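You operate a simulated robot arm through the tools that you are given. There is no shell and no other tool. Be economical: measure what you need, move in short steps, check, and stop when the job is done.

The job below is to be done with a simulated robot arm. You get a single attempt, and the scene is never put back.

TASK
Wire-brush the rust patch off the rusty plate in the clamp jig.
Fine: clamp the plate with the bench clamp for the brushing, fingers clear; put the wire brush back and release the clamp; the plate stays in the jig.
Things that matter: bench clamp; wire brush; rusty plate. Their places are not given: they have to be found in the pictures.

It is judged by the outcome, as a careful person would: the job done as asked, and still so three seconds after it is handed in. It fails if anything else is knocked over, pushed out of place, dropped, spilled or broken.

THE ROBOT
A 7-joint arm with a two-finger parallel gripper, fixed in place. Base frame: the origin is at the foot of the arm, x ahead of it, y to its left, z up; the work surface is at about z = 0. Units: m, degrees, N and s.
With the tool pointing down near the work surface it reaches from about 0.24 to 0.62 m from the base axis. Its first joint turns from -66.0 to 66.0 degrees. Payload 2.6 kg.
The tool frame sits at the grasp point between the pads (the TCP): z along the fingers, y along the line on which they close. The tips reach 0.03 m beyond it. Largest opening 0.094 m; finger width 0.028, thickness 0.01; the body of the gripper, 0.05 by 0.096 m, starts 0.055 m behind the TCP.
Orientation is that of the tool frame in the base frame, as a unit quaternion [w, x, y, z]. With the fingers straight down and closing along the base's y, the tool's x points along the base's -x, its y along +y and its z along -z.

THE INTERFACE
- The arm moves only by the tool drive_tool. Its argument "targets" is a list of rows, each a list of 2 entries, a list of its own where there are three numbers: the shift along the base's x, y, z in m, then the turn, a rotation vector about the base's x, y, z in degrees. In form: [[[x, y, z], [wx, wy, wz]], ...]. A call has 1 to 8 rows; each row is the pose to reach, as a shift and turn from the pose commanded when the call began. "gripper" is the gripper command, from -1 (shut) to 1 (fully open), values between in proportion, set as the call begins (left out, the last holds). A row lasts 0.2 s, in which the tool goes at most 0.05 m and 8.6 degrees; a call with a longer step from one row to the next is refused whole, and so is a gripper value outside its range. A pose out of reach is approached as far as the arm can. The call stops where the force on the tool passes 60 N (or 10 N more than at its start, if that is more) or the arm is blocked; 0.2 s more then pass. The fingers move at their own pace (about 0.072 m/s each) and stop on an object; they squeeze with about 35 N. The grip force told is the motor's: it shows also when the fingers shut on nothing. Time passes only in rows, and 0.2 s behind the last, so rows that repeat a pose let the fingers close. It gives the time, the measured TCP pose, the force on the tool (base axes), the opening and the grip force at its end, in the units of the frame above (readings bear some noise).
- Cameras (640 x 400 px; columns grow to the right, rows downward): "scene" is fixed at [0.0293, 0.4318, 0.5509]; the picture's right is [-0.80, -0.60, 0.00], its down [-0.41, 0.54, -0.73] and it looks along [0.44, -0.59, -0.68] (base axes); focal length 268 px, centre (320, 200). "wrist" rides on the gripper at [-0.037, 0, -0.058] in the tool frame; the picture's right is [0.00, -1.00, 0.00], its down [0.97, 0.00, -0.24] and it looks along [0.24, 0.00, 0.97] (tool axes); focal length 218 px, centre (320, 200).
- get_image(camera): a new picture of that camera. The clock stands still meanwhile.
- probe_pixels(camera, pixels): for up to 12 pixels [column, row] of the newest picture of that camera ("zoom" is the newest enlarged one), the place [x, y, z] in the base frame of the surface seen there, good to about 0.002 m. The clock stands still meanwhile.
- inspect(camera, box): a new picture of the part [left, top, right, bottom] of that camera's present view, enlarged. The clock stands still meanwhile.
- sign_off(): hands the job in; it is judged then, once.

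Keep the steps short. Do not move on a guess: measure, check each grasp and each placing, and mend mistakes. In all there are 80 turns and 46 pictures (those below and enlarged ones count). Leave the gripper open and the arm clear of the work at the hand-in unless told otherwise, and finish with a single line.

The tools are called after "Call:" as name(argument=value, ...) on one line, values as JSON. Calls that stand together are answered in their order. drive_tool: Moves the arm, as the interface text tells. Its arguments: {"type":"object","properties":{"targets":{"type":"array"},"gripper":{"type":"number"}},"required":["targets"]} The other tools are called the same way: get_image (camera) takes a picture; probe_pixels (camera, pixels) gives the place of the surface under pixels of a picture; inspect (camera, box) takes an enlarged picture of a part of a camera's view; sign_off () hands the job in.

At the start:

```text
t: 0.0
eef_pos: [0.4175, -0.0556, 0.3007]
tool_rot: [0.0, -0.001, 1.0, 0.0]
wrist_force: [0.3, 0.6, 0.1]
finger_gap: 0.094
gripper_force: 0.1
```

scene: 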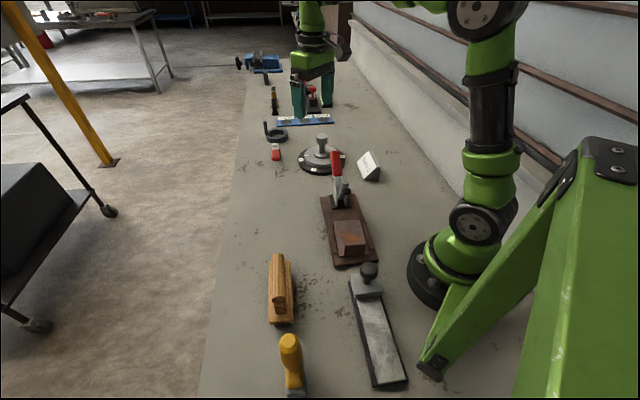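
wrist: 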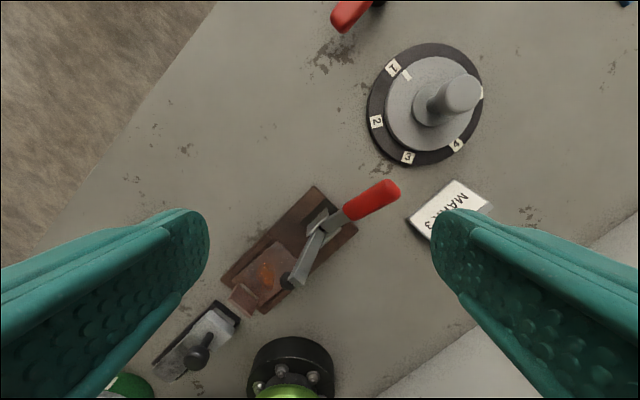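

I see a clamp jig with a rusty plate around scene (345,225), and tools near (280,290), (375,330) and (290,360). I'll enlarge these areas to identify them.

Call:
inspect(camera="scene", box=[230, 130, 430, 270])

Call:
inspect(camera="scene", box=[220, 240, 440, 400])

Call:
inspect(camera="wrist", box=[140, 160, 420, 390])

Call:
inspect(camera="scene", box=[220, 40, 360, 140])

```text
2.86 times, centred on (330, 200) of scene
```

zoom: 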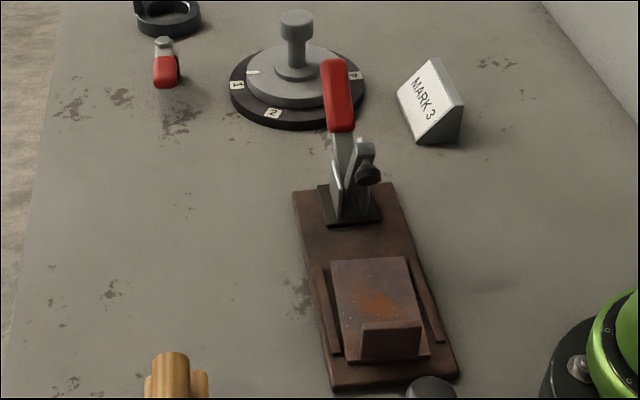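

```text
2.50 times, centred on (330, 320) of scene
```

zoom: 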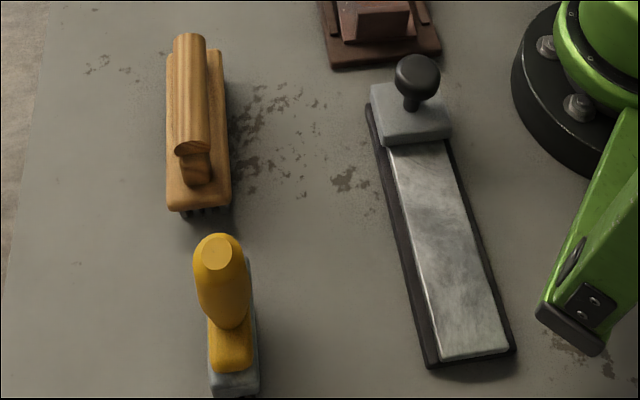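

```text
1.74 times, centred on (280, 275) of wrist
```

zoom: 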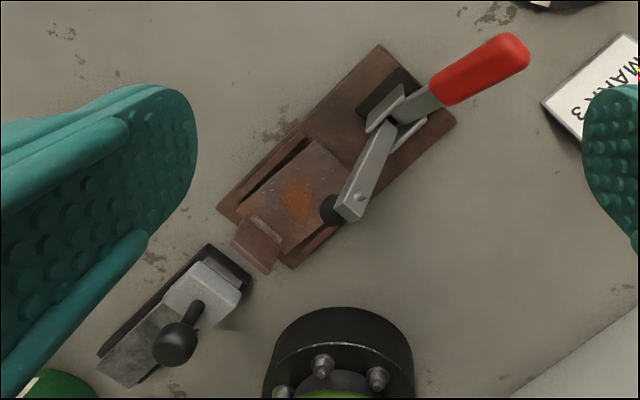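

```text
4.00 times, centred on (290, 90) of scene
```

zoom: 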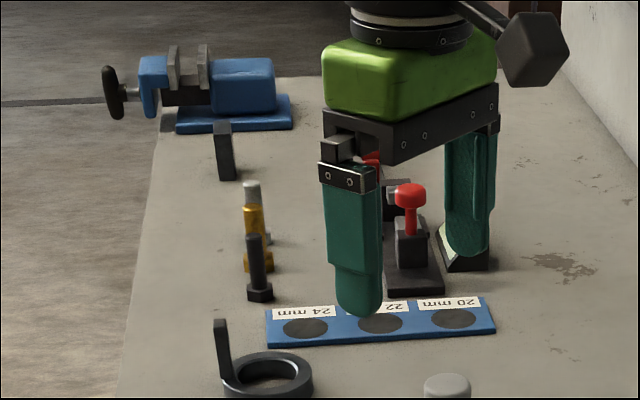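

The wooden tool with bristles at scene (280,290) looks like the wire brush, and the red-levered toggle at (340,180) like the clamp. I'll probe the key points.

Call:
inspect(camera="scene", box=[300, 140, 400, 270])

Call:
probe_pixels(camera="scene", pixels=[[336, 155], [337, 172], [346, 187], [321, 197], [354, 195], [333, 266], [378, 260], [349, 235], [338, 221], [359, 220], [344, 245], [362, 250]])

Call:
probe_pixels(camera="wrist", pixels=[[314, 187], [357, 231], [395, 190], [345, 210], [325, 222], [303, 270], [286, 281], [316, 235], [264, 274], [222, 280], [240, 300], [272, 240]])

Call:
probe_pixels(camera="scene", pixels=[[280, 257], [286, 257], [278, 296], [279, 311], [270, 322], [293, 319], [273, 318], [290, 317], [272, 262], [291, 262], [291, 342], [300, 380]])

```text
3.08 times, centred on (350, 205) of scene
```

zoom: 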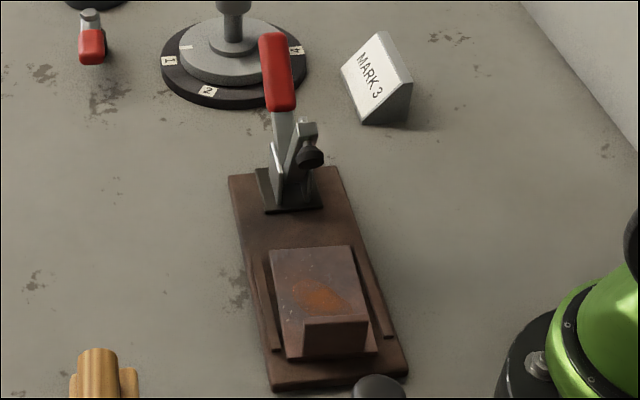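

```text
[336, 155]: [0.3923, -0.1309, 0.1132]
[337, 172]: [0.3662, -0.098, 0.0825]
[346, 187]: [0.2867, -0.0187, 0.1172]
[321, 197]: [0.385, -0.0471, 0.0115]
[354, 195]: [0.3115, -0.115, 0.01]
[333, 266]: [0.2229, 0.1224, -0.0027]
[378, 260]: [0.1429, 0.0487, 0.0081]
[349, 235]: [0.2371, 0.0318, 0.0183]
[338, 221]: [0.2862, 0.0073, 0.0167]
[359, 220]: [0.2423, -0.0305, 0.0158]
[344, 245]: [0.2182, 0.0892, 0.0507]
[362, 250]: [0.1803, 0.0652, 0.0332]
```

```text
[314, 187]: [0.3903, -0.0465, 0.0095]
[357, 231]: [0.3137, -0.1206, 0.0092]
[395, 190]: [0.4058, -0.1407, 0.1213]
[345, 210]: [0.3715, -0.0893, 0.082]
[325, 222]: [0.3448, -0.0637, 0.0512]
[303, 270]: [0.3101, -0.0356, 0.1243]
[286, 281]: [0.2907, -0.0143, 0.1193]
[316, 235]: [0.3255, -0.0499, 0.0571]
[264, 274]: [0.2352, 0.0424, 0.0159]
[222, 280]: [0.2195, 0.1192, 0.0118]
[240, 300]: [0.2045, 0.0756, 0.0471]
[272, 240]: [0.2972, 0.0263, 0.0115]
```

```text
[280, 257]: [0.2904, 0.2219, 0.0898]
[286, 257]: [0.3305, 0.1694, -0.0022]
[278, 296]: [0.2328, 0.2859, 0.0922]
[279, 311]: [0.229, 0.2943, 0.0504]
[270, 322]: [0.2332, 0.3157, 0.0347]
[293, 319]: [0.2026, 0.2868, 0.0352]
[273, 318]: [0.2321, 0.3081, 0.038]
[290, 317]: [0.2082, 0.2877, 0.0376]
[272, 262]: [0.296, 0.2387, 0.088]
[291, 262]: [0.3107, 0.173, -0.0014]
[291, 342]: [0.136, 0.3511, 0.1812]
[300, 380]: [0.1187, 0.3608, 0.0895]
```

The clamp is open: its arm is raised with the tip near (0.29,-0.015,0.12), and the red handle leans back to (0.405,-0.14,0.12). The jig axis and brush handle both run at about 135°. I'll turn the tool -45° about z and move over the area for a closer look.

Call:
drive_tool(targets=[[[-0.01, 0.01, 0], [0, 0, -7.5]], [[-0.02, 0.03, 0], [0, 0, -15]], [[-0.03, 0.05, 0], [0, 0, -22.5]], [[-0.04, 0.07, 0], [0, 0, -30]], [[-0.05, 0.09, 0], [0, 0, -37.5]], [[-0.06, 0.1, 0], [0, 0, -45]], [[-0.06, 0.1, 0], [0, 0, -45]]], gripper=1)

Call:
get_image(camera="wrist")

```text
t: 1.6
eef_pos: [0.3583, 0.0425, 0.3024]
tool_rot: [-0.001, 0.383, 0.924, 0.0]
wrist_force: [-0.3, -0.5, -0.2]
finger_gap: 0.0939
gripper_force: 0.1
```

```text
38 pictures are left
```

wrist: 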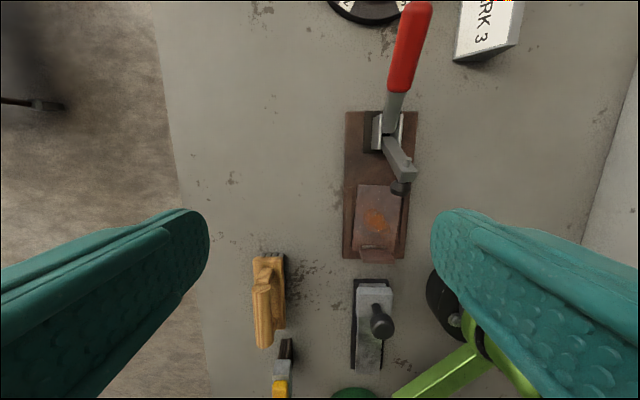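

The tool is aligned with the jig. I'll enlarge the jig and the brush area.

Call:
inspect(camera="wrist", box=[320, 100, 450, 280])

Call:
probe_pixels(camera="wrist", pixels=[[358, 190], [397, 190], [355, 238], [394, 246], [375, 212], [375, 222], [347, 112], [417, 112], [344, 257], [404, 257], [378, 249], [378, 258]])

Call:
inspect(camera="wrist", box=[230, 240, 330, 400])

Call:
probe_pixels(camera="wrist", pixels=[[263, 280], [266, 340], [272, 295], [255, 260], [285, 256], [285, 300], [262, 300], [388, 155], [397, 185], [405, 165], [395, 85], [415, 10]])

```text
2.22 times, centred on (385, 190) of wrist
```

zoom: 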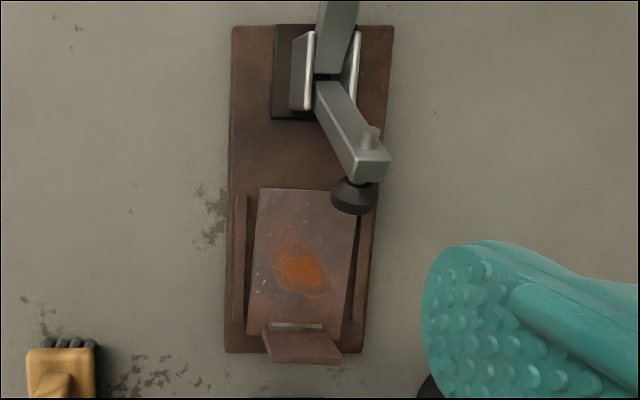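

```text
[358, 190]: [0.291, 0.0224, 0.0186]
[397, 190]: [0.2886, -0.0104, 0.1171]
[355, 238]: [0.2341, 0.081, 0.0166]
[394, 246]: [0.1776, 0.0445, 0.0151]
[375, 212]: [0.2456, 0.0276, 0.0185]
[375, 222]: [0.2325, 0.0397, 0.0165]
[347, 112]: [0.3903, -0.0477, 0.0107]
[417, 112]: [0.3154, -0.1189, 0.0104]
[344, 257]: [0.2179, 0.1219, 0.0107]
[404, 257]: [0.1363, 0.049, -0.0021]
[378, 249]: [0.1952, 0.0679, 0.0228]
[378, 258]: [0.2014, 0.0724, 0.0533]
```

```text
2.50 times, centred on (280, 320) of wrist
```

zoom: 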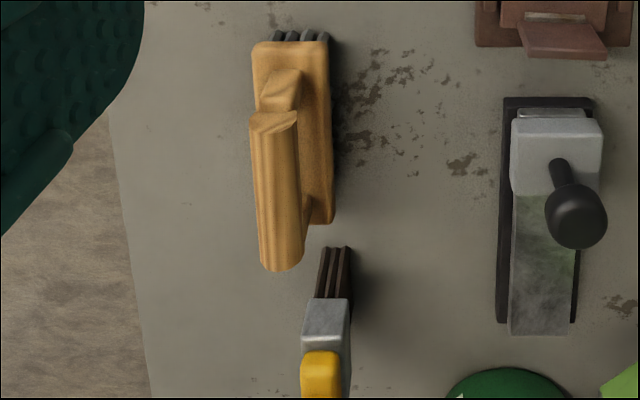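

```text
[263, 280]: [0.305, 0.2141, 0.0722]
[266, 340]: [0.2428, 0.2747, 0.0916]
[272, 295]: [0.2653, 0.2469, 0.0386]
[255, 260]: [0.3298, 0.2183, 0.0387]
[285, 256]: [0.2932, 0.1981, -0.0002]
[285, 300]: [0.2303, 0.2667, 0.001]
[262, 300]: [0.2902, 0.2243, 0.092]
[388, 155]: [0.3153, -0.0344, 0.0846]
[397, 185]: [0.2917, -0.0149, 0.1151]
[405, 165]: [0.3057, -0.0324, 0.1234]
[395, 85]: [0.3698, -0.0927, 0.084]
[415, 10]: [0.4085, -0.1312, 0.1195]
```

There are two brush-like tools: the wooden one with grey bristles and the yellow one with a ferrule. I'll look at both more closely before choosing.

Call:
inspect(camera="scene", box=[255, 245, 315, 335])

Call:
inspect(camera="wrist", box=[245, 245, 305, 290])

Call:
inspect(camera="wrist", box=[250, 330, 320, 400])

Call:
probe_pixels(camera="wrist", pixels=[[285, 342], [283, 360], [281, 388]])

```text
4.44 times, centred on (285, 290) of scene
```

zoom: 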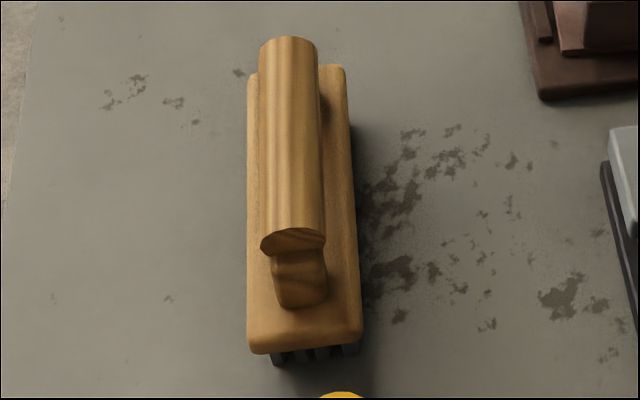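

```text
8.89 times, centred on (275, 268) of wrist
```

zoom: 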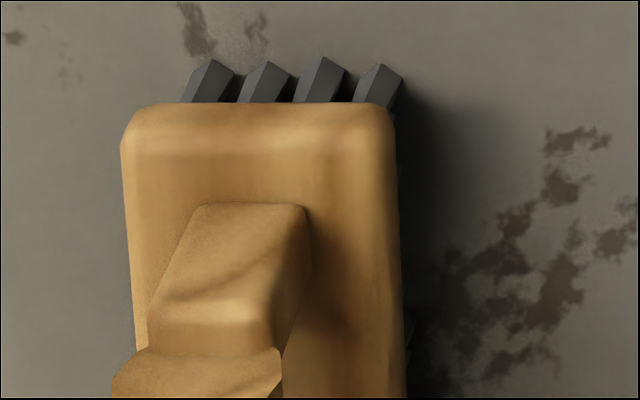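

```text
5.71 times, centred on (285, 365) of wrist
```

zoom: 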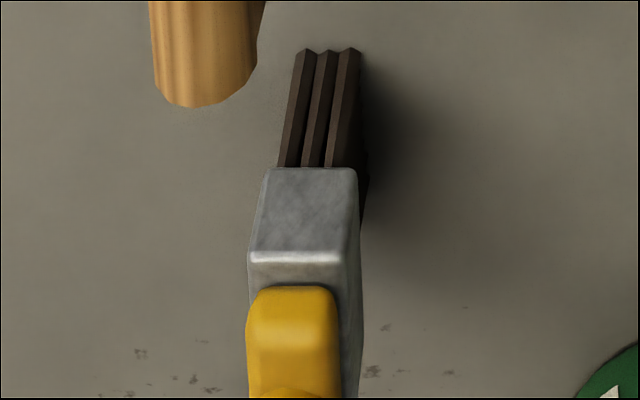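

```text
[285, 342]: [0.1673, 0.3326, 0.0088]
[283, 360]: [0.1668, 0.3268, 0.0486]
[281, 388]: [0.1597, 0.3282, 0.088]
```

The wooden block with steel-grey bristles is the wire brush; the yellow one is a dust brush. The clamp comes first, so I'll move above its red handle for a precise look.

Call:
drive_tool(targets=[[[0.01, -0.04, 0], [0, 0, 0]], [[0.02, -0.08, 0], [0, 0, 0]], [[0.03, -0.12, -0.01], [0, 0, 0]], [[0.04, -0.165, -0.03], [0, 0, 0]], [[0.04, -0.167, -0.05], [0, 0, 0]]])

Call:
get_image(camera="wrist")

```text
refused: row 4 steps farther than a row can; nothing moved
```

```text
32 pictures are left
```

wrist: 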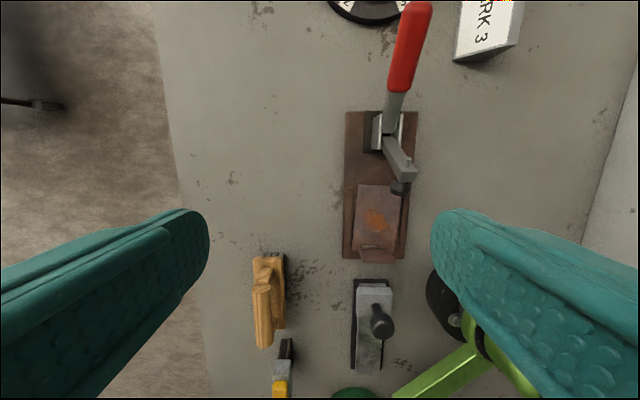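

One row was too long, so I'll repeat the move with smaller steps.

Call:
drive_tool(targets=[[[0.008, -0.035, 0], [0, 0, 0]], [[0.016, -0.07, -0.01], [0, 0, 0]], [[0.024, -0.105, -0.02], [0, 0, 0]], [[0.032, -0.14, -0.035], [0, 0, 0]], [[0.04, -0.167, -0.05], [0, 0, 0]], [[0.04, -0.167, -0.05], [0, 0, 0]]])

Call:
get_image(camera="wrist")

```text
t: 3.0
eef_pos: [0.3982, -0.122, 0.2505]
tool_rot: [0.0, 0.382, 0.924, 0.001]
wrist_force: [-0.2, 0.6, -0.3]
finger_gap: 0.0941
gripper_force: 0.0
```

```text
31 pictures are left
```

wrist: 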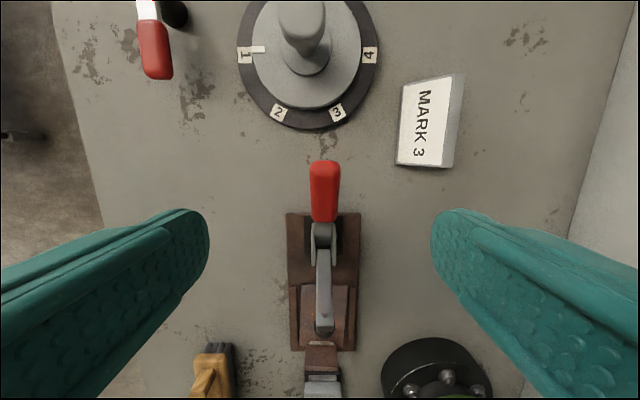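

The handle is centred between the fingers at column 325. I'll probe its ends and edges, the clamp arm, and the nearby dial and block for clearance.

Call:
probe_pixels(camera="wrist", pixels=[[325, 164], [325, 180], [325, 200], [325, 216], [313, 190], [338, 190], [325, 240], [323, 265], [323, 325], [310, 127], [397, 164], [452, 164]])

Call:
inspect(camera="wrist", box=[270, 150, 380, 370])

```text
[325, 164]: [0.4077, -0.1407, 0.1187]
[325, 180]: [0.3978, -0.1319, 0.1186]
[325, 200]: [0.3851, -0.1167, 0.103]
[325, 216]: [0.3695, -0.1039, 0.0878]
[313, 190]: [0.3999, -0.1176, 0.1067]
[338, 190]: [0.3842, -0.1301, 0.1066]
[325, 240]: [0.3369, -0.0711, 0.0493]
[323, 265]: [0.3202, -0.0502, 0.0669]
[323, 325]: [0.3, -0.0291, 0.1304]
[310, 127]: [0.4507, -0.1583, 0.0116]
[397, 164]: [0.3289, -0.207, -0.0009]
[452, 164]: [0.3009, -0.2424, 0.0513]
```

```text
1.82 times, centred on (325, 260) of wrist
```

zoom: 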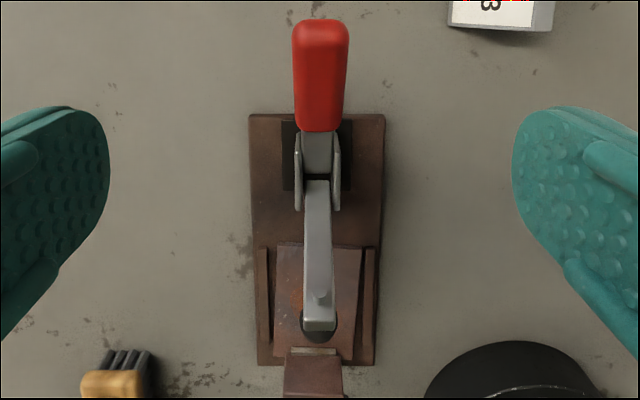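

The handle is 0.020 wide, centred on s≈0.190, at about 38° elevation, with its pivot near u=0.287, z=0.045 (u = jig axis outward, s = across). I'll descend around the handle near its end.

Call:
drive_tool(targets=[[[0.001, -0.009, -0.035], [0, 0, 0]], [[0.0013, -0.009, -0.07], [0, 0, 0]], [[0.0013, -0.009, -0.105], [0, 0, 0]], [[0.0013, -0.009, -0.13], [0, 0, 0]], [[0.0013, -0.009, -0.1435], [0, 0, 0]], [[0.0013, -0.009, -0.1435], [0, 0, 0]]])

Call:
inspect(camera="scene", box=[270, 80, 430, 260])

```text
t: 4.4
eef_pos: [0.3979, -0.1308, 0.1084]
tool_rot: [0.0, 0.383, 0.924, 0.0]
wrist_force: [-0.3, 0.4, -0.7]
finger_gap: 0.094
gripper_force: 0.1
```

```text
2.22 times, centred on (350, 170) of scene
```

zoom: 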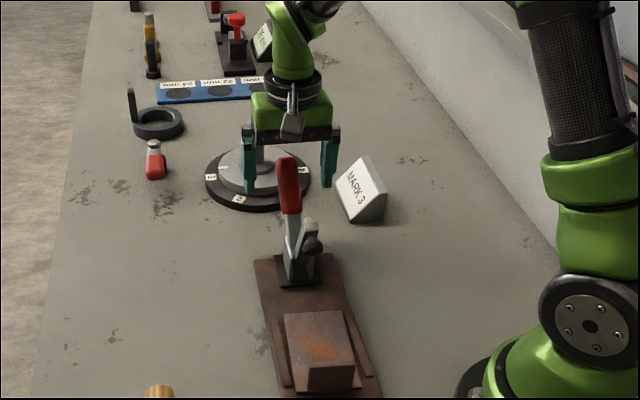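

The computed TCP projects to scene (334,155), which is on the red handle with a finger on each side. I'll close on it.

Call:
drive_tool(targets=[[[0, 0, 0], [0, 0, 0]], [[0, 0, 0], [0, 0, 0]], [[0, 0, 0], [0, 0, 0]], [[0, 0, 0], [0, 0, 0]]], gripper=-1)

```text
t: 5.4
eef_pos: [0.398, -0.1302, 0.1077]
tool_rot: [0.001, 0.381, 0.925, 0.001]
wrist_force: [12.1, 8.8, -2.4]
finger_gap: 0.0261
gripper_force: 45.0
```

The grip holds at 0.026 gap. I'll swing the handle up along its arc in a small test from 35° to 50°, watching the force.

Call:
drive_tool(targets=[[[-0.003, 0.005, 0.0074], [0, 0, 0]], [[-0.0076, 0.0096, 0.0143], [0, 0, 0]], [[-0.0124, 0.0144, 0.0207], [0, 0, 0]], [[-0.0124, 0.0144, 0.0207], [0, 0, 0]]])

Call:
inspect(camera="scene", box=[270, 80, 430, 260])

```text
t: 6.4
eef_pos: [0.3877, -0.1188, 0.1294]
tool_rot: [0.004, 0.382, 0.924, -0.002]
wrist_force: [18.8, -4.8, -1.1]
finger_gap: 0.0235
gripper_force: 44.7
```

```text
2.22 times, centred on (350, 170) of scene
```

zoom: 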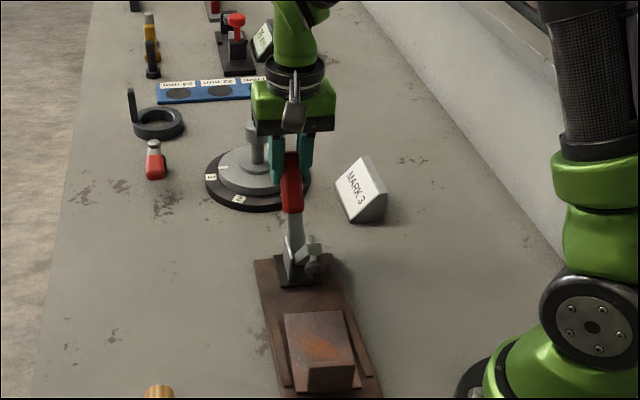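

The clamp arm is coming down as the handle rises. I'll continue the arc to about 80°.

Call:
drive_tool(targets=[[[-0.0045, 0.0065, 0.0057], [0, 0, 0]], [[-0.0099, 0.0119, 0.0108], [0, 0, 0]], [[-0.0157, 0.0177, 0.0151], [0, 0, 0]], [[-0.0219, 0.0239, 0.0187], [0, 0, 0]], [[-0.0283, 0.0303, 0.0215], [0, 0, 0]], [[-0.0347, 0.0367, 0.0236], [0, 0, 0]], [[-0.0347, 0.0367, 0.0236], [0, 0, 0]]])

Call:
inspect(camera="scene", box=[270, 80, 430, 260])

```text
t: 8.0
eef_pos: [0.3515, -0.0823, 0.1537]
tool_rot: [0.0, 0.384, 0.923, -0.003]
wrist_force: [-8.1, -26.4, 8.0]
finger_gap: 0.0233
gripper_force: 44.9
```

```text
2.22 times, centred on (350, 170) of scene
```

zoom: 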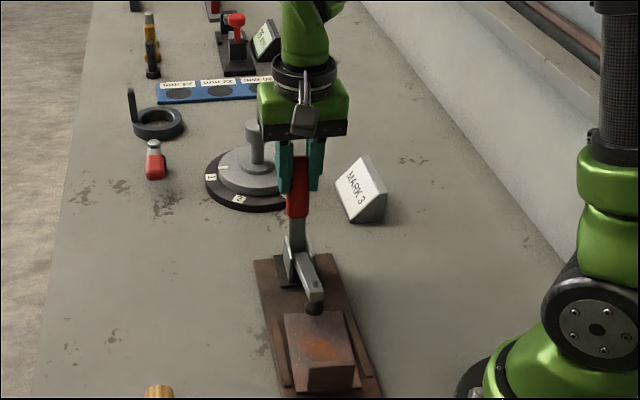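

Nearly closed, though the sideways force shows I drifted across by about 3 mm. I'll correct that and continue towards 95°.

Call:
drive_tool(targets=[[[-0.0055, 0.0025, 0.0008], [0, 0, 0]], [[-0.0087, 0.0045, 0.0012], [0, 0, 0]], [[-0.0119, 0.0079, 0.0015], [0, 0, 0]], [[-0.0152, 0.0112, 0.0016], [0, 0, 0]], [[-0.0186, 0.0146, 0.0015], [0, 0, 0]], [[-0.0219, 0.0179, 0.0012], [0, 0, 0]], [[-0.0219, 0.0179, 0.0012], [0, 0, 0]]])

Call:
inspect(camera="scene", box=[290, 120, 400, 260])

```text
t: 9.8
eef_pos: [0.3358, -0.0661, 0.1551]
tool_rot: [0.013, 0.38, 0.925, -0.001]
wrist_force: [11.8, -4.0, -7.2]
finger_gap: 0.0238
gripper_force: 45.0
stopped in row 7: the force on the tool passed its limit (the readings are from after the stop); the commanded pose is now the measured one
```

```text
2.86 times, centred on (345, 190) of scene
```

zoom: 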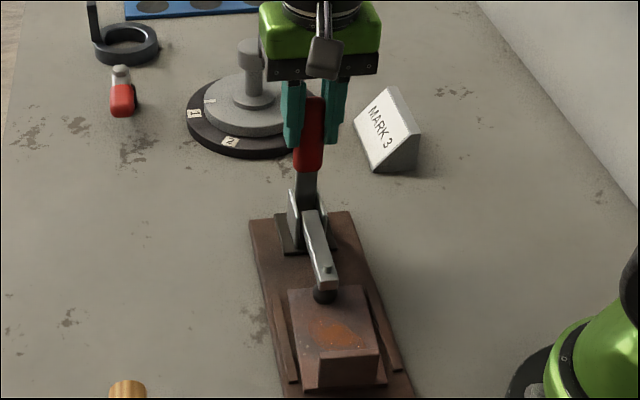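

The clamp pad is on the plate and the handle is at a hard stop near vertical. I'll release the handle and rise straight up, then check that it holds.

Call:
drive_tool(targets=[[[0, 0, 0], [0, 0, 0]], [[0, 0, 0], [0, 0, 0]], [[0, 0, 0], [0, 0, 0]], [[0, 0, 0.04], [0, 0, 0]], [[0, 0, 0.08], [0, 0, 0]], [[0, 0, 0.12], [0, 0, 0]], [[0, 0, 0.15], [0, 0, 0]]], gripper=1)

Call:
inspect(camera="scene", box=[290, 120, 400, 260])

Call:
probe_pixels(camera="zoom", pixels=[[312, 105], [308, 165], [315, 225], [327, 270], [323, 296], [330, 330], [335, 348], [350, 325], [312, 325]])

```text
t: 11.3
eef_pos: [0.3355, -0.0658, 0.3051]
tool_rot: [0.011, 0.38, 0.925, -0.001]
wrist_force: [-0.1, -0.1, -0.9]
finger_gap: 0.0939
gripper_force: 0.1
```

```text
2.86 times, centred on (345, 190) of scene
```

zoom: 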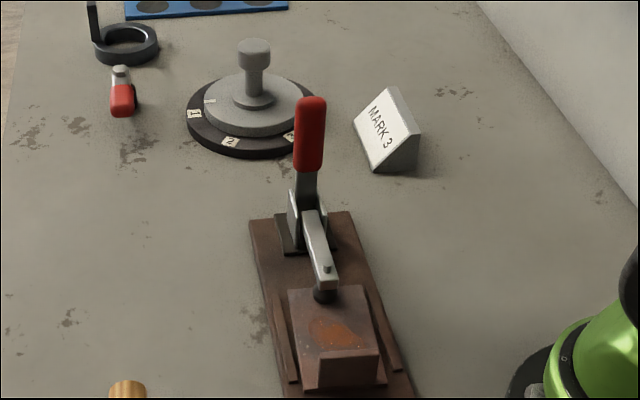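

```text
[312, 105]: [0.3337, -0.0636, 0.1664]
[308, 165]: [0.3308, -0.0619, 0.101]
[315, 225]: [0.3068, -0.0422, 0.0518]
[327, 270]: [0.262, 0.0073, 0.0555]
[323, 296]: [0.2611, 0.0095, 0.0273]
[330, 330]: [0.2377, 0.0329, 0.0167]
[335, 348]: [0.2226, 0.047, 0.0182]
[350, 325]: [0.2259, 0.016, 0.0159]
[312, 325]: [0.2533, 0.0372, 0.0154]
```

The clamp stays shut: its tip is on the plate at (0.26,0.01) and the handle is vertical. The gap between lip (u≈0.09) and clamp arm (u≈0.17) is only 0.08, so the brush must work across the jig. I'll move above the brush.

Call:
drive_tool(targets=[[[-0.0089, 0.0399, -0.0069], [0.6, 1.1, -0.3]], [[-0.0178, 0.0798, -0.0138], [0.6, 1.1, -0.3]], [[-0.0266, 0.1196, -0.0206], [0.6, 1.1, -0.3]], [[-0.0355, 0.1595, -0.0275], [0.6, 1.1, -0.3]], [[-0.0444, 0.1994, -0.0344], [0.6, 1.1, -0.3]], [[-0.0533, 0.2393, -0.0413], [0.6, 1.1, -0.3]], [[-0.0621, 0.2791, -0.0481], [0.6, 1.1, -0.3]], [[-0.071, 0.319, -0.055], [0.6, 1.1, -0.3]]])

Call:
get_image(camera="wrist")

```text
t: 13.2
eef_pos: [0.2628, 0.2521, 0.2483]
tool_rot: [0.001, 0.382, 0.924, 0.001]
wrist_force: [0.0, 0.1, -0.2]
finger_gap: 0.0941
gripper_force: 0.0
```

```text
24 pictures are left
```

wrist: 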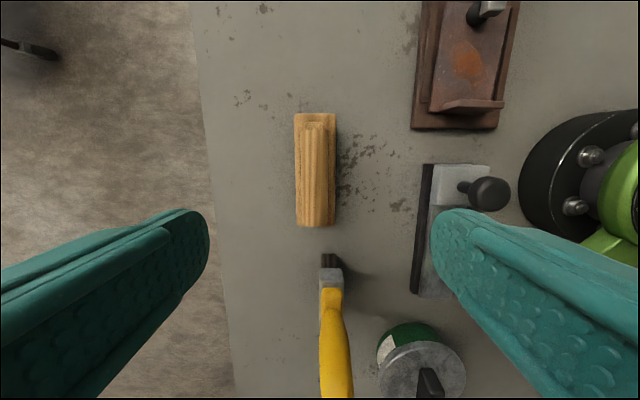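

The brush handle is between the fingers at columns 300–335. I'll probe its edges and ends to centre the grasp.

Call:
probe_pixels(camera="wrist", pixels=[[302, 175], [330, 175], [316, 130], [316, 150], [316, 175], [316, 200], [316, 222], [297, 118], [332, 118], [336, 222], [298, 224], [328, 262]])

Call:
inspect(camera="wrist", box=[270, 100, 370, 240])

```text
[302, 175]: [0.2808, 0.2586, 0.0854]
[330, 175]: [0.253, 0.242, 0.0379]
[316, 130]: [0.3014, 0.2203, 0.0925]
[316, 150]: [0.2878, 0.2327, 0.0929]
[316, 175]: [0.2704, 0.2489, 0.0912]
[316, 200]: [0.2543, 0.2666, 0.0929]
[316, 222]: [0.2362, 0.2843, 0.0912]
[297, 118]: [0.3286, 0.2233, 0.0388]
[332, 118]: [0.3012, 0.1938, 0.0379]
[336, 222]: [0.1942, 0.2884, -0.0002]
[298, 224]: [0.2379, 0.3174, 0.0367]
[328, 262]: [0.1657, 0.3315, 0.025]
```

```text
2.86 times, centred on (320, 170) of wrist
```

zoom: 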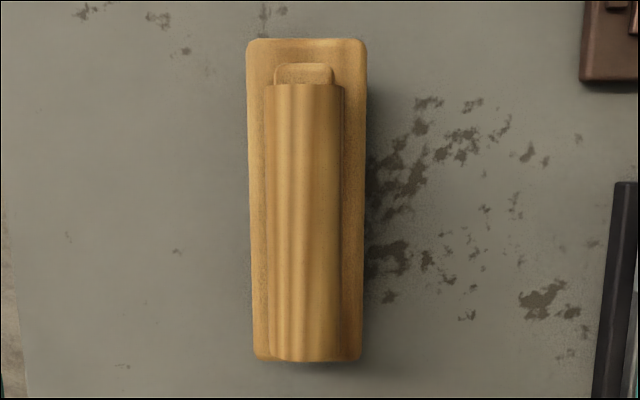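

The handle centre is at s≈0.368, u≈0.008, with its top at z 0.092 and the block top at 0.038. I'll descend to z=0.080.

Call:
drive_tool(targets=[[[0.0025, 0.002, -0.04], [0, 0, 0]], [[0.0025, 0.002, -0.08], [0, 0, 0]], [[0.0025, 0.002, -0.12], [0, 0, 0]], [[0.0025, 0.002, -0.15], [0, 0, 0]], [[0.0025, 0.002, -0.17], [0, 0, 0]], [[0.0025, 0.002, -0.17], [0, 0, 0]]])

Call:
get_image(camera="wrist")

```text
t: 14.6
eef_pos: [0.2652, 0.2564, 0.0774]
tool_rot: [0.001, 0.381, 0.924, 0.0]
wrist_force: [0.3, -0.1, 0.0]
finger_gap: 0.0943
gripper_force: 0.0
```

```text
22 pictures are left
```

wrist: 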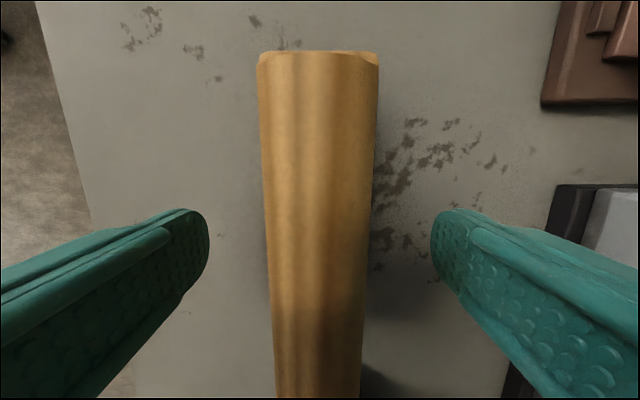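

The handle is centred at column 318. I'll close, then lift straight up about 0.03 m to check the grasp.

Call:
drive_tool(targets=[[[0, 0, 0], [0, 0, 0]], [[0, 0, 0], [0, 0, 0]], [[0, 0, 0], [0, 0, 0]], [[0, 0, 0], [0, 0, 0]], [[0, 0, 0.015], [0, 0, 0]], [[0, 0, 0.03], [0, 0, 0]], [[0, 0, 0.03], [0, 0, 0]]], gripper=-1)

Call:
inspect(camera="scene", box=[220, 180, 400, 340])

```text
t: 16.1
eef_pos: [0.2648, 0.2554, 0.1093]
tool_rot: [0.002, 0.382, 0.924, -0.001]
wrist_force: [0.3, -0.1, -0.5]
finger_gap: 0.0268
gripper_force: 35.0
```

```text
2.50 times, centred on (310, 260) of scene
```

zoom: 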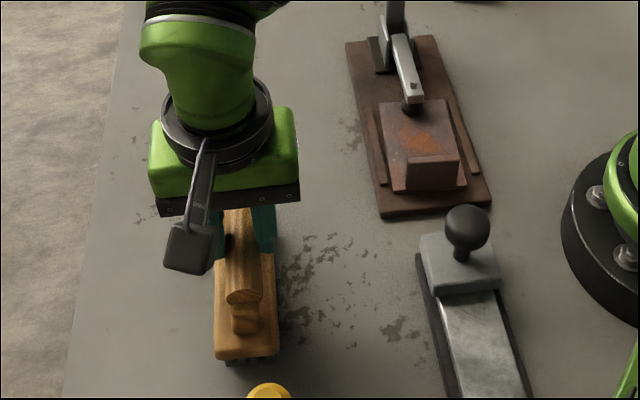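

The brush is held level. Before moving, I'll probe the free gap between lip and clamp arm in the current zoom, plus the patch limits.

Call:
probe_pixels(camera="zoom", pixels=[[413, 90], [412, 108], [414, 113], [420, 132], [422, 140], [424, 149], [405, 140], [440, 140], [410, 158], [455, 152], [385, 140], [450, 115]])

Call:
inspect(camera="scene", box=[315, 180, 395, 270])

```text
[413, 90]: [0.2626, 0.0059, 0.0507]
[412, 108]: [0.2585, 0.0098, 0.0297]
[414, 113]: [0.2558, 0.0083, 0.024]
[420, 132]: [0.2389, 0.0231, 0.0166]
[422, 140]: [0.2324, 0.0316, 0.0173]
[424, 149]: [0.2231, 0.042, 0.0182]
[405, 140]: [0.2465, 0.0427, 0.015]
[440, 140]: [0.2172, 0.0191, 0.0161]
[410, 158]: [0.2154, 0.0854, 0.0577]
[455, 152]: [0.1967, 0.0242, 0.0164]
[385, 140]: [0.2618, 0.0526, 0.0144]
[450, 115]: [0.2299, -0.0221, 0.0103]
```

```text
4.44 times, centred on (355, 225) of scene
```

zoom: 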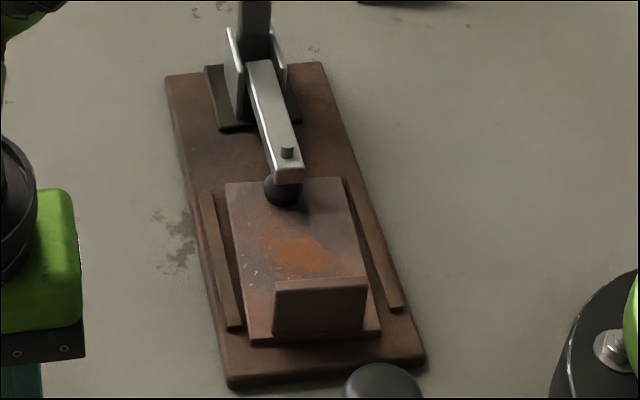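

The gap runs from u≈0.095 to 0.175, so a brush lying across fits with its centre at u 0.122–0.150. The patch spans u 0.113–0.157, s 0.17–0.21. I'll lift high, then turn +90° while moving towards the patch.

Call:
drive_tool(targets=[[[0, 0, 0.04], [0, 0, 8]], [[0, 0, 0.08], [0, 0, 16]], [[0, -0.01, 0.11], [0, 0, 24]], [[0, -0.03, 0.14], [0, 0, 32]], [[0, -0.06, 0.14], [0, 0, 40]], [[0, -0.09, 0.14], [0, 0, 48]], [[0, -0.12, 0.14], [0, 0, 56]], [[-0.002, -0.15, 0.14], [0, 0, 64]]])

Call:
drive_tool(targets=[[[-0.002, -0.01, 0], [0, 0, 8]], [[-0.004, -0.02, 0], [0, 0, 16]], [[-0.006, -0.03, 0], [0, 0, 22]], [[-0.0085, -0.042, 0], [0, 0, 26]], [[-0.0085, -0.042, 0], [0, 0, 26]]])

Call:
get_image(camera="scene")

```text
t: 17.9
eef_pos: [0.2643, 0.1028, 0.2489]
tool_rot: [0.0, -0.168, 0.986, 0.001]
wrist_force: [-0.5, 0.0, -3.4]
finger_gap: 0.027
gripper_force: 34.7
```

```text
t: 19.1
eef_pos: [0.2542, 0.0637, 0.248]
tool_rot: [0.0, -0.384, 0.923, 0.001]
wrist_force: [0.0, 0.4, -2.5]
finger_gap: 0.027
gripper_force: 35.2
```

```text
19 pictures are left
```

scene: 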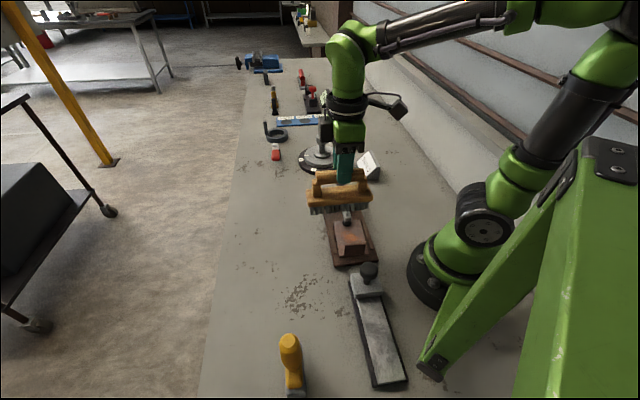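

The brush lies across the jig above the plate. I'll descend to 15 mm above contact (TCP z≈0.112) and check clearances.

Call:
drive_tool(targets=[[[0, 0, -0.035], [0, 0, 0]], [[0, 0, -0.07], [0, 0, 0]], [[0, 0, -0.105], [0, 0, 0]], [[0, 0, -0.125], [0, 0, 0]], [[0, 0, -0.137], [0, 0, 0]], [[0, 0, -0.137], [0, 0, 0]]])

Call:
inspect(camera="scene", box=[285, 160, 405, 270])

Call:
get_image(camera="wrist")

```text
t: 20.6
eef_pos: [0.2555, 0.0639, 0.1127]
tool_rot: [0.004, -0.384, 0.923, 0.001]
wrist_force: [3.1, 7.0, 27.9]
finger_gap: 0.027
gripper_force: 35.3
```

```text
3.64 times, centred on (345, 215) of scene
```

zoom: 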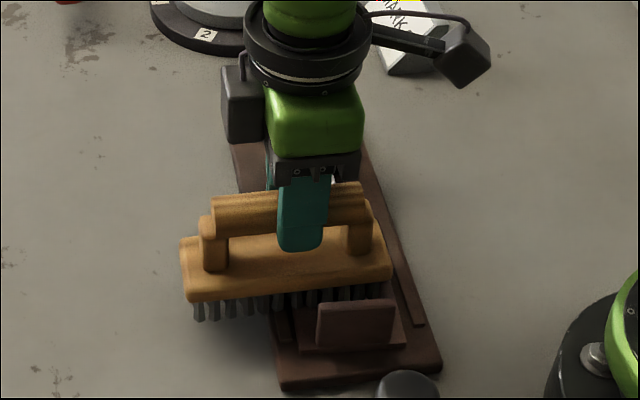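

```text
17 pictures are left
```

wrist: 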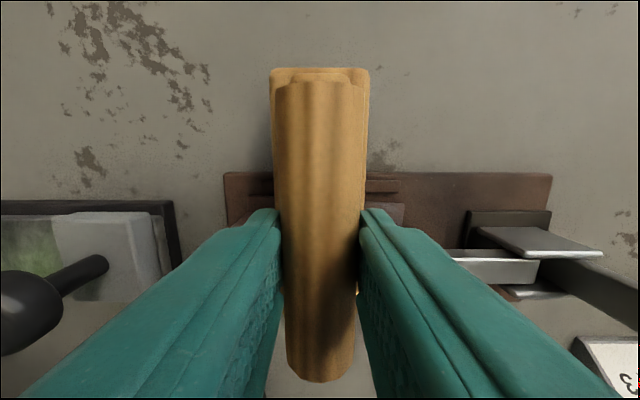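

The tool reads 28 N upward while I expected 15 mm of clearance, so something is already touching. I'll probe the brush block, bristles and lip before moving further.

Call:
inspect(camera="scene", box=[320, 200, 400, 260])

Call:
probe_pixels(camera="wrist", pixels=[[315, 100], [315, 350], [275, 75], [366, 75], [380, 190], [395, 215], [460, 255], [540, 240], [500, 265], [320, 230]])

Call:
probe_pixels(camera="zoom", pixels=[[60, 160], [60, 200], [140, 200], [230, 150], [290, 180], [330, 110], [100, 130], [400, 120], [420, 130], [300, 210], [230, 220], [330, 250]])

```text
6.67 times, centred on (360, 230) of scene
```

zoom: 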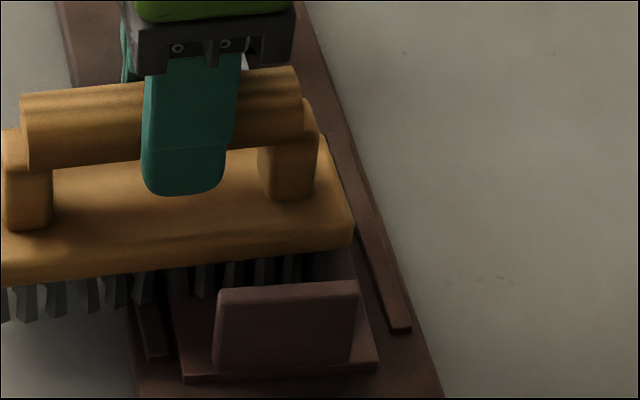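

```text
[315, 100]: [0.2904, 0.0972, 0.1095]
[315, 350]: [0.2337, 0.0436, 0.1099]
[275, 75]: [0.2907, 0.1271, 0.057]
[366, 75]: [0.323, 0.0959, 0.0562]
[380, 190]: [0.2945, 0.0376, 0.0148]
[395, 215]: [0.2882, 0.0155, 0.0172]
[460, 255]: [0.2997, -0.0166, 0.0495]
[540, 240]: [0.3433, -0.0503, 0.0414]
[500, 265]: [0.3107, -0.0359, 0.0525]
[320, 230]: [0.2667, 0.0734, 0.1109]
```

```text
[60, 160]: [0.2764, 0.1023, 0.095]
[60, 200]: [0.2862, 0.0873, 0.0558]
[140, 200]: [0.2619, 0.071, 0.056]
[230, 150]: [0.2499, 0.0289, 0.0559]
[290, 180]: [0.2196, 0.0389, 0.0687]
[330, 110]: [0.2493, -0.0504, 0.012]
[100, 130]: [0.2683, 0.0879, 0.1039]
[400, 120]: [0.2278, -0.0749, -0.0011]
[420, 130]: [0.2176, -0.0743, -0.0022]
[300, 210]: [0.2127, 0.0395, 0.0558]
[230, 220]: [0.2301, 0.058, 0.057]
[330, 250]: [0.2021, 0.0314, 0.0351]
```

The block top is at z 0.056, so the bristles are already resting on the plate; the brush sits about 17 mm lower in the grip than at pickup, but it is firm and level. I'll ease the pressure slightly and stroke across the patch (along s, ±0.02).

Call:
drive_tool(targets=[[[0, 0, 0.001], [0, 0, 0]], [[-0.007, -0.007, 0.001], [0, 0, 0]], [[-0.0141, -0.0141, 0.001], [0, 0, 0]], [[-0.005, -0.005, 0.001], [0, 0, 0]], [[0.0042, 0.0042, 0.001], [0, 0, 0]], [[-0.005, -0.005, 0.001], [0, 0, 0]], [[-0.0141, -0.0141, 0.001], [0, 0, 0]], [[-0.0141, -0.0141, 0.001], [0, 0, 0]]])

```text
t: 22.4
eef_pos: [0.2453, 0.0482, 0.112]
tool_rot: [0.002, -0.384, 0.923, 0.0]
wrist_force: [6.0, 5.5, 18.5]
finger_gap: 0.0268
gripper_force: 34.5
```

The stroke went smoothly at about 18 N. Next strokes shift towards the clamp side (u+0.011), then the lip side (u−0.011).

Call:
drive_tool(targets=[[[0.0078, -0.0078, 0], [0, 0, 0]], [[0.0178, 0.0022, 0], [0, 0, 0]], [[0.0248, 0.0092, 0], [0, 0, 0]], [[0.0158, 0.0002, 0], [0, 0, 0]], [[0.0078, -0.0078, 0], [0, 0, 0]], [[0.0178, 0.0022, 0], [0, 0, 0]], [[0.0078, -0.0078, 0], [0, 0, 0]], [[0, 0, 0], [0, 0, 0]]])

Call:
drive_tool(targets=[[[-0.0078, 0.0078, 0], [0, 0, 0]], [[0.0022, 0.0178, 0], [0, 0, 0]], [[0.0092, 0.0248, 0], [0, 0, 0]], [[0.0002, 0.0158, 0], [0, 0, 0]], [[-0.0078, 0.0078, 0], [0, 0, 0]], [[0.0022, 0.0178, 0], [0, 0, 0]], [[-0.0078, 0.0078, 0], [0, 0, 0]], [[0, 0, 0], [0, 0, 0]]])

Call:
inspect(camera="scene", box=[315, 190, 395, 260])

```text
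t: 24.1
eef_pos: [0.2418, 0.0473, 0.1122]
tool_rot: [0.0, -0.384, 0.924, 0.001]
wrist_force: [0.8, -0.2, -1.4]
finger_gap: 0.0273
gripper_force: 35.6
```

```text
t: 25.9
eef_pos: [0.2423, 0.0493, 0.1129]
tool_rot: [0.0, -0.384, 0.924, 0.001]
wrist_force: [0.2, 0.6, -1.9]
finger_gap: 0.027
gripper_force: 35.1
```

```text
5.71 times, centred on (355, 225) of scene
```

zoom: 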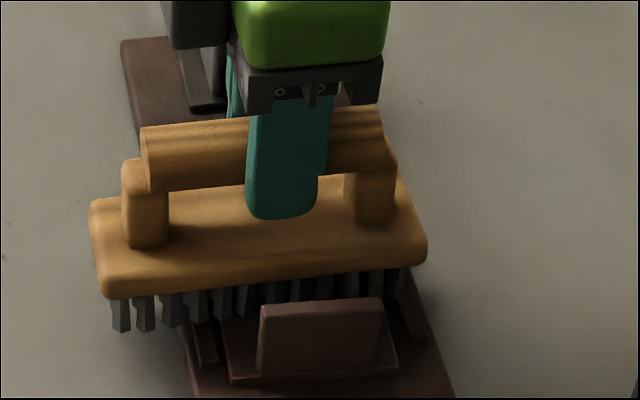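

Contact has gone light (vertical force is about the brush's own weight), because the brush slid up a little in the grip. I'll press about 3 mm lower and check the force.

Call:
drive_tool(targets=[[[0, 0, -0.0015], [0, 0, 0]], [[0, 0, -0.003], [0, 0, 0]], [[0, 0, -0.003], [0, 0, 0]]])

```text
t: 26.8
eef_pos: [0.2425, 0.0495, 0.1107]
tool_rot: [0.0, -0.383, 0.924, 0.001]
wrist_force: [-10.3, -1.6, 28.3]
finger_gap: 0.0271
gripper_force: 35.1
```

Contact is firm at 28 N. I'll ease 0.7 mm and stroke again on both sides.

Call:
drive_tool(targets=[[[0.01, 0.01, 0.0007], [0, 0, 0]], [[0.0178, 0.0022, 0.0007], [0, 0, 0]], [[0.0078, -0.0078, 0.0007], [0, 0, 0]], [[0.0178, 0.0022, 0.0007], [0, 0, 0]], [[0.0078, -0.0078, 0.0007], [0, 0, 0]], [[0.0, 0.0, 0.0007], [0, 0, 0]], [[0, 0, 0.0007], [0, 0, 0]]])

Call:
drive_tool(targets=[[[-0.0078, 0.0078, -0.0005], [0, 0, 0]], [[0.0022, 0.0178, -0.0005], [0, 0, 0]], [[-0.0078, 0.0078, -0.0005], [0, 0, 0]], [[0.0022, 0.0178, -0.0005], [0, 0, 0]], [[-0.0078, 0.0078, -0.0005], [0, 0, 0]], [[0, 0, -0.0005], [0, 0, 0]], [[0, 0, -0.0005], [0, 0, 0]]])

```text
t: 28.4
eef_pos: [0.2408, 0.0483, 0.1114]
tool_rot: [0.001, -0.385, 0.923, 0.001]
wrist_force: [0.6, -1.1, -1.8]
finger_gap: 0.0269
gripper_force: 34.7
```

```text
t: 29.9
eef_pos: [0.2424, 0.0485, 0.1118]
tool_rot: [0.0, -0.384, 0.923, 0.001]
wrist_force: [0.0, -0.5, -1.7]
finger_gap: 0.0273
gripper_force: 35.5
```

Contact goes light again after the strokes. I'll lift and look at the patch.

Call:
drive_tool(targets=[[[0, 0, 0.03], [0, 0, 0]], [[0, 0, 0.06], [0, 0, 0]], [[0, 0, 0.1], [0, 0, 0]], [[0, 0, 0.135], [0, 0, 0]], [[0, 0, 0.135], [0, 0, 0]]])

Call:
inspect(camera="scene", box=[295, 140, 405, 270])

```text
t: 31.1
eef_pos: [0.2418, 0.0489, 0.2461]
tool_rot: [0.0, -0.384, 0.923, 0.001]
wrist_force: [-0.2, 0.7, -1.8]
finger_gap: 0.027
gripper_force: 35.2
```

```text
3.08 times, centred on (350, 205) of scene
```

zoom: 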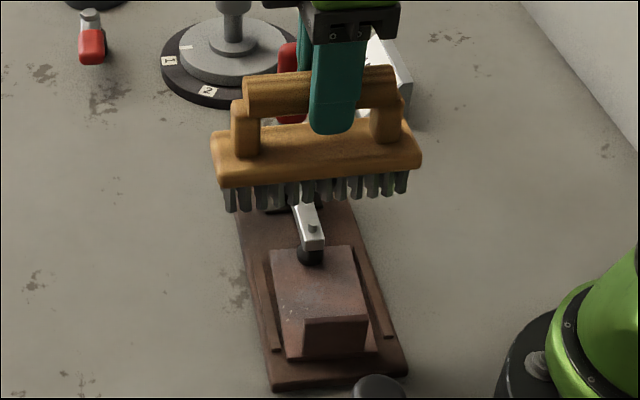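

The orange patch looks gone. One closer look to confirm, including near the lip.

Call:
inspect(camera="scene", box=[325, 210, 385, 265])

```text
7.27 times, centred on (355, 238) of scene
```

zoom: 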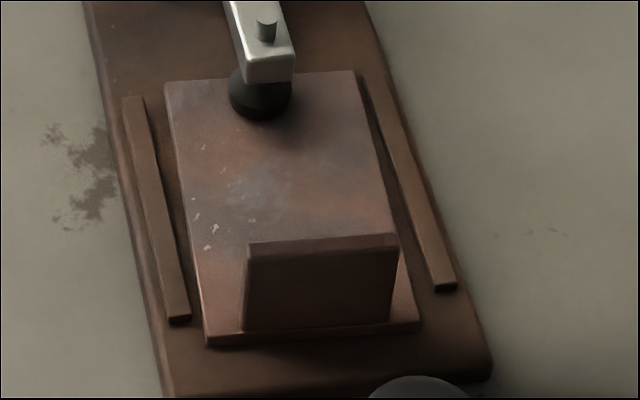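

The plate shows bare metal where the rust was. I'll carry the brush back, turning −90° on the way at the same height.

Call:
drive_tool(targets=[[[0.0085, 0.02, 0], [0, 0, -8]], [[0.012, 0.045, 0], [0, 0, -16]], [[0.014, 0.07, 0], [0, 0, -24]], [[0.016, 0.1, 0], [0, 0, -32]], [[0.018, 0.13, 0], [0, 0, -40]], [[0.02, 0.155, 0], [0, 0, -48]], [[0.022, 0.18, 0], [0, 0, -56]], [[0.0232, 0.2065, 0], [0, 0, -64]]])

Call:
drive_tool(targets=[[[0, 0, 0], [0, 0, -8]], [[0, 0, 0], [0, 0, -16]], [[0, 0, 0], [0, 0, -22]], [[0, 0, 0], [0, 0, -26]], [[0, 0, 0], [0, 0, -26]]])

Call:
get_image(camera="wrist")

```text
t: 33.0
eef_pos: [0.2671, 0.2556, 0.2453]
tool_rot: [0.001, 0.165, 0.986, 0.0]
wrist_force: [0.0, 0.4, -2.4]
finger_gap: 0.0272
gripper_force: 34.8
```

```text
t: 34.1
eef_pos: [0.2651, 0.2546, 0.2455]
tool_rot: [0.001, 0.383, 0.924, 0.0]
wrist_force: [-0.3, 0.8, -1.3]
finger_gap: 0.0271
gripper_force: 34.8
```

```text
12 pictures are left
```

wrist: 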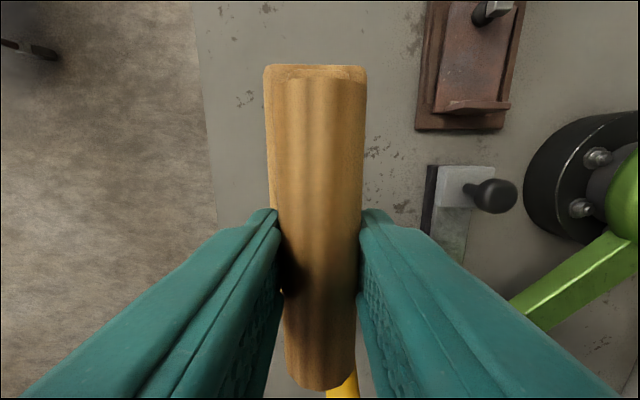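

From here too the plate looks clean right up to the lip. I'll probe the brush in hand to work out its offset for putting it back exactly.

Call:
probe_pixels(camera="wrist", pixels=[[267, 70], [363, 70], [315, 66], [318, 90], [318, 200], [318, 300], [318, 375]])

Call:
inspect(camera="wrist", box=[400, 0, 540, 140])

```text
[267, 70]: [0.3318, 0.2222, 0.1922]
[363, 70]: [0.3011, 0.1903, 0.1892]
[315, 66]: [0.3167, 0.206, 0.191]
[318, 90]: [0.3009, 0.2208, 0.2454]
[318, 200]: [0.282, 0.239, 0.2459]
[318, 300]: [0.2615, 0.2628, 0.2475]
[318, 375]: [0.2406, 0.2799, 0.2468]
```

```text
2.86 times, centred on (470, 70) of wrist
```

zoom: 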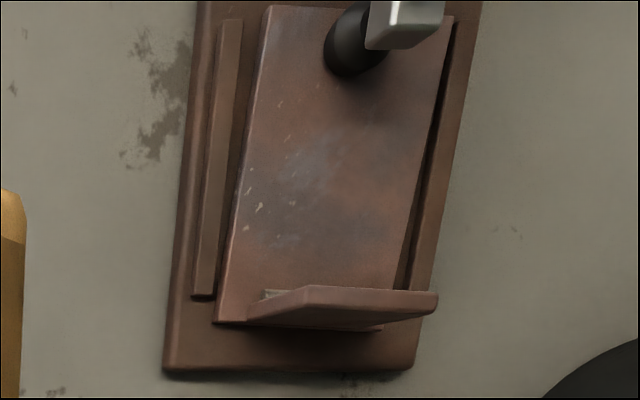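

The brush is level, 3 mm too far along +u, and its handle top needs to drop from 0.246 to 0.092. I'll shift and lower 0.150, slowing at the end.

Call:
drive_tool(targets=[[[-0.002, 0.002, -0.035], [0, 0, 0]], [[-0.002, 0.002, -0.07], [0, 0, 0]], [[-0.002, 0.002, -0.105], [0, 0, 0]], [[-0.002, 0.002, -0.13], [0, 0, 0]], [[-0.002, 0.002, -0.145], [0, 0, 0]], [[-0.002, 0.002, -0.149], [0, 0, 0]], [[-0.002, 0.002, -0.152], [0, 0, 0]], [[-0.002, 0.002, -0.152], [0, 0, 0]]])

```text
t: 36.0
eef_pos: [0.2608, 0.2571, 0.0947]
tool_rot: [0.002, 0.382, 0.924, 0.001]
wrist_force: [-0.2, -0.1, -1.7]
finger_gap: 0.0273
gripper_force: 35.1
```

Not touching yet (−1.7 N). I'll lower in 1 mm steps.

Call:
drive_tool(targets=[[[0, 0, -0.001], [0, 0, 0]], [[0, 0, -0.002], [0, 0, 0]], [[0, 0, -0.003], [0, 0, 0]], [[0, 0, -0.003], [0, 0, 0]]])

```text
t: 37.0
eef_pos: [0.2624, 0.2603, 0.0936]
tool_rot: [0.002, 0.382, 0.924, 0.003]
wrist_force: [1.4, 3.6, 19.1]
finger_gap: 0.027
gripper_force: 35.2
```

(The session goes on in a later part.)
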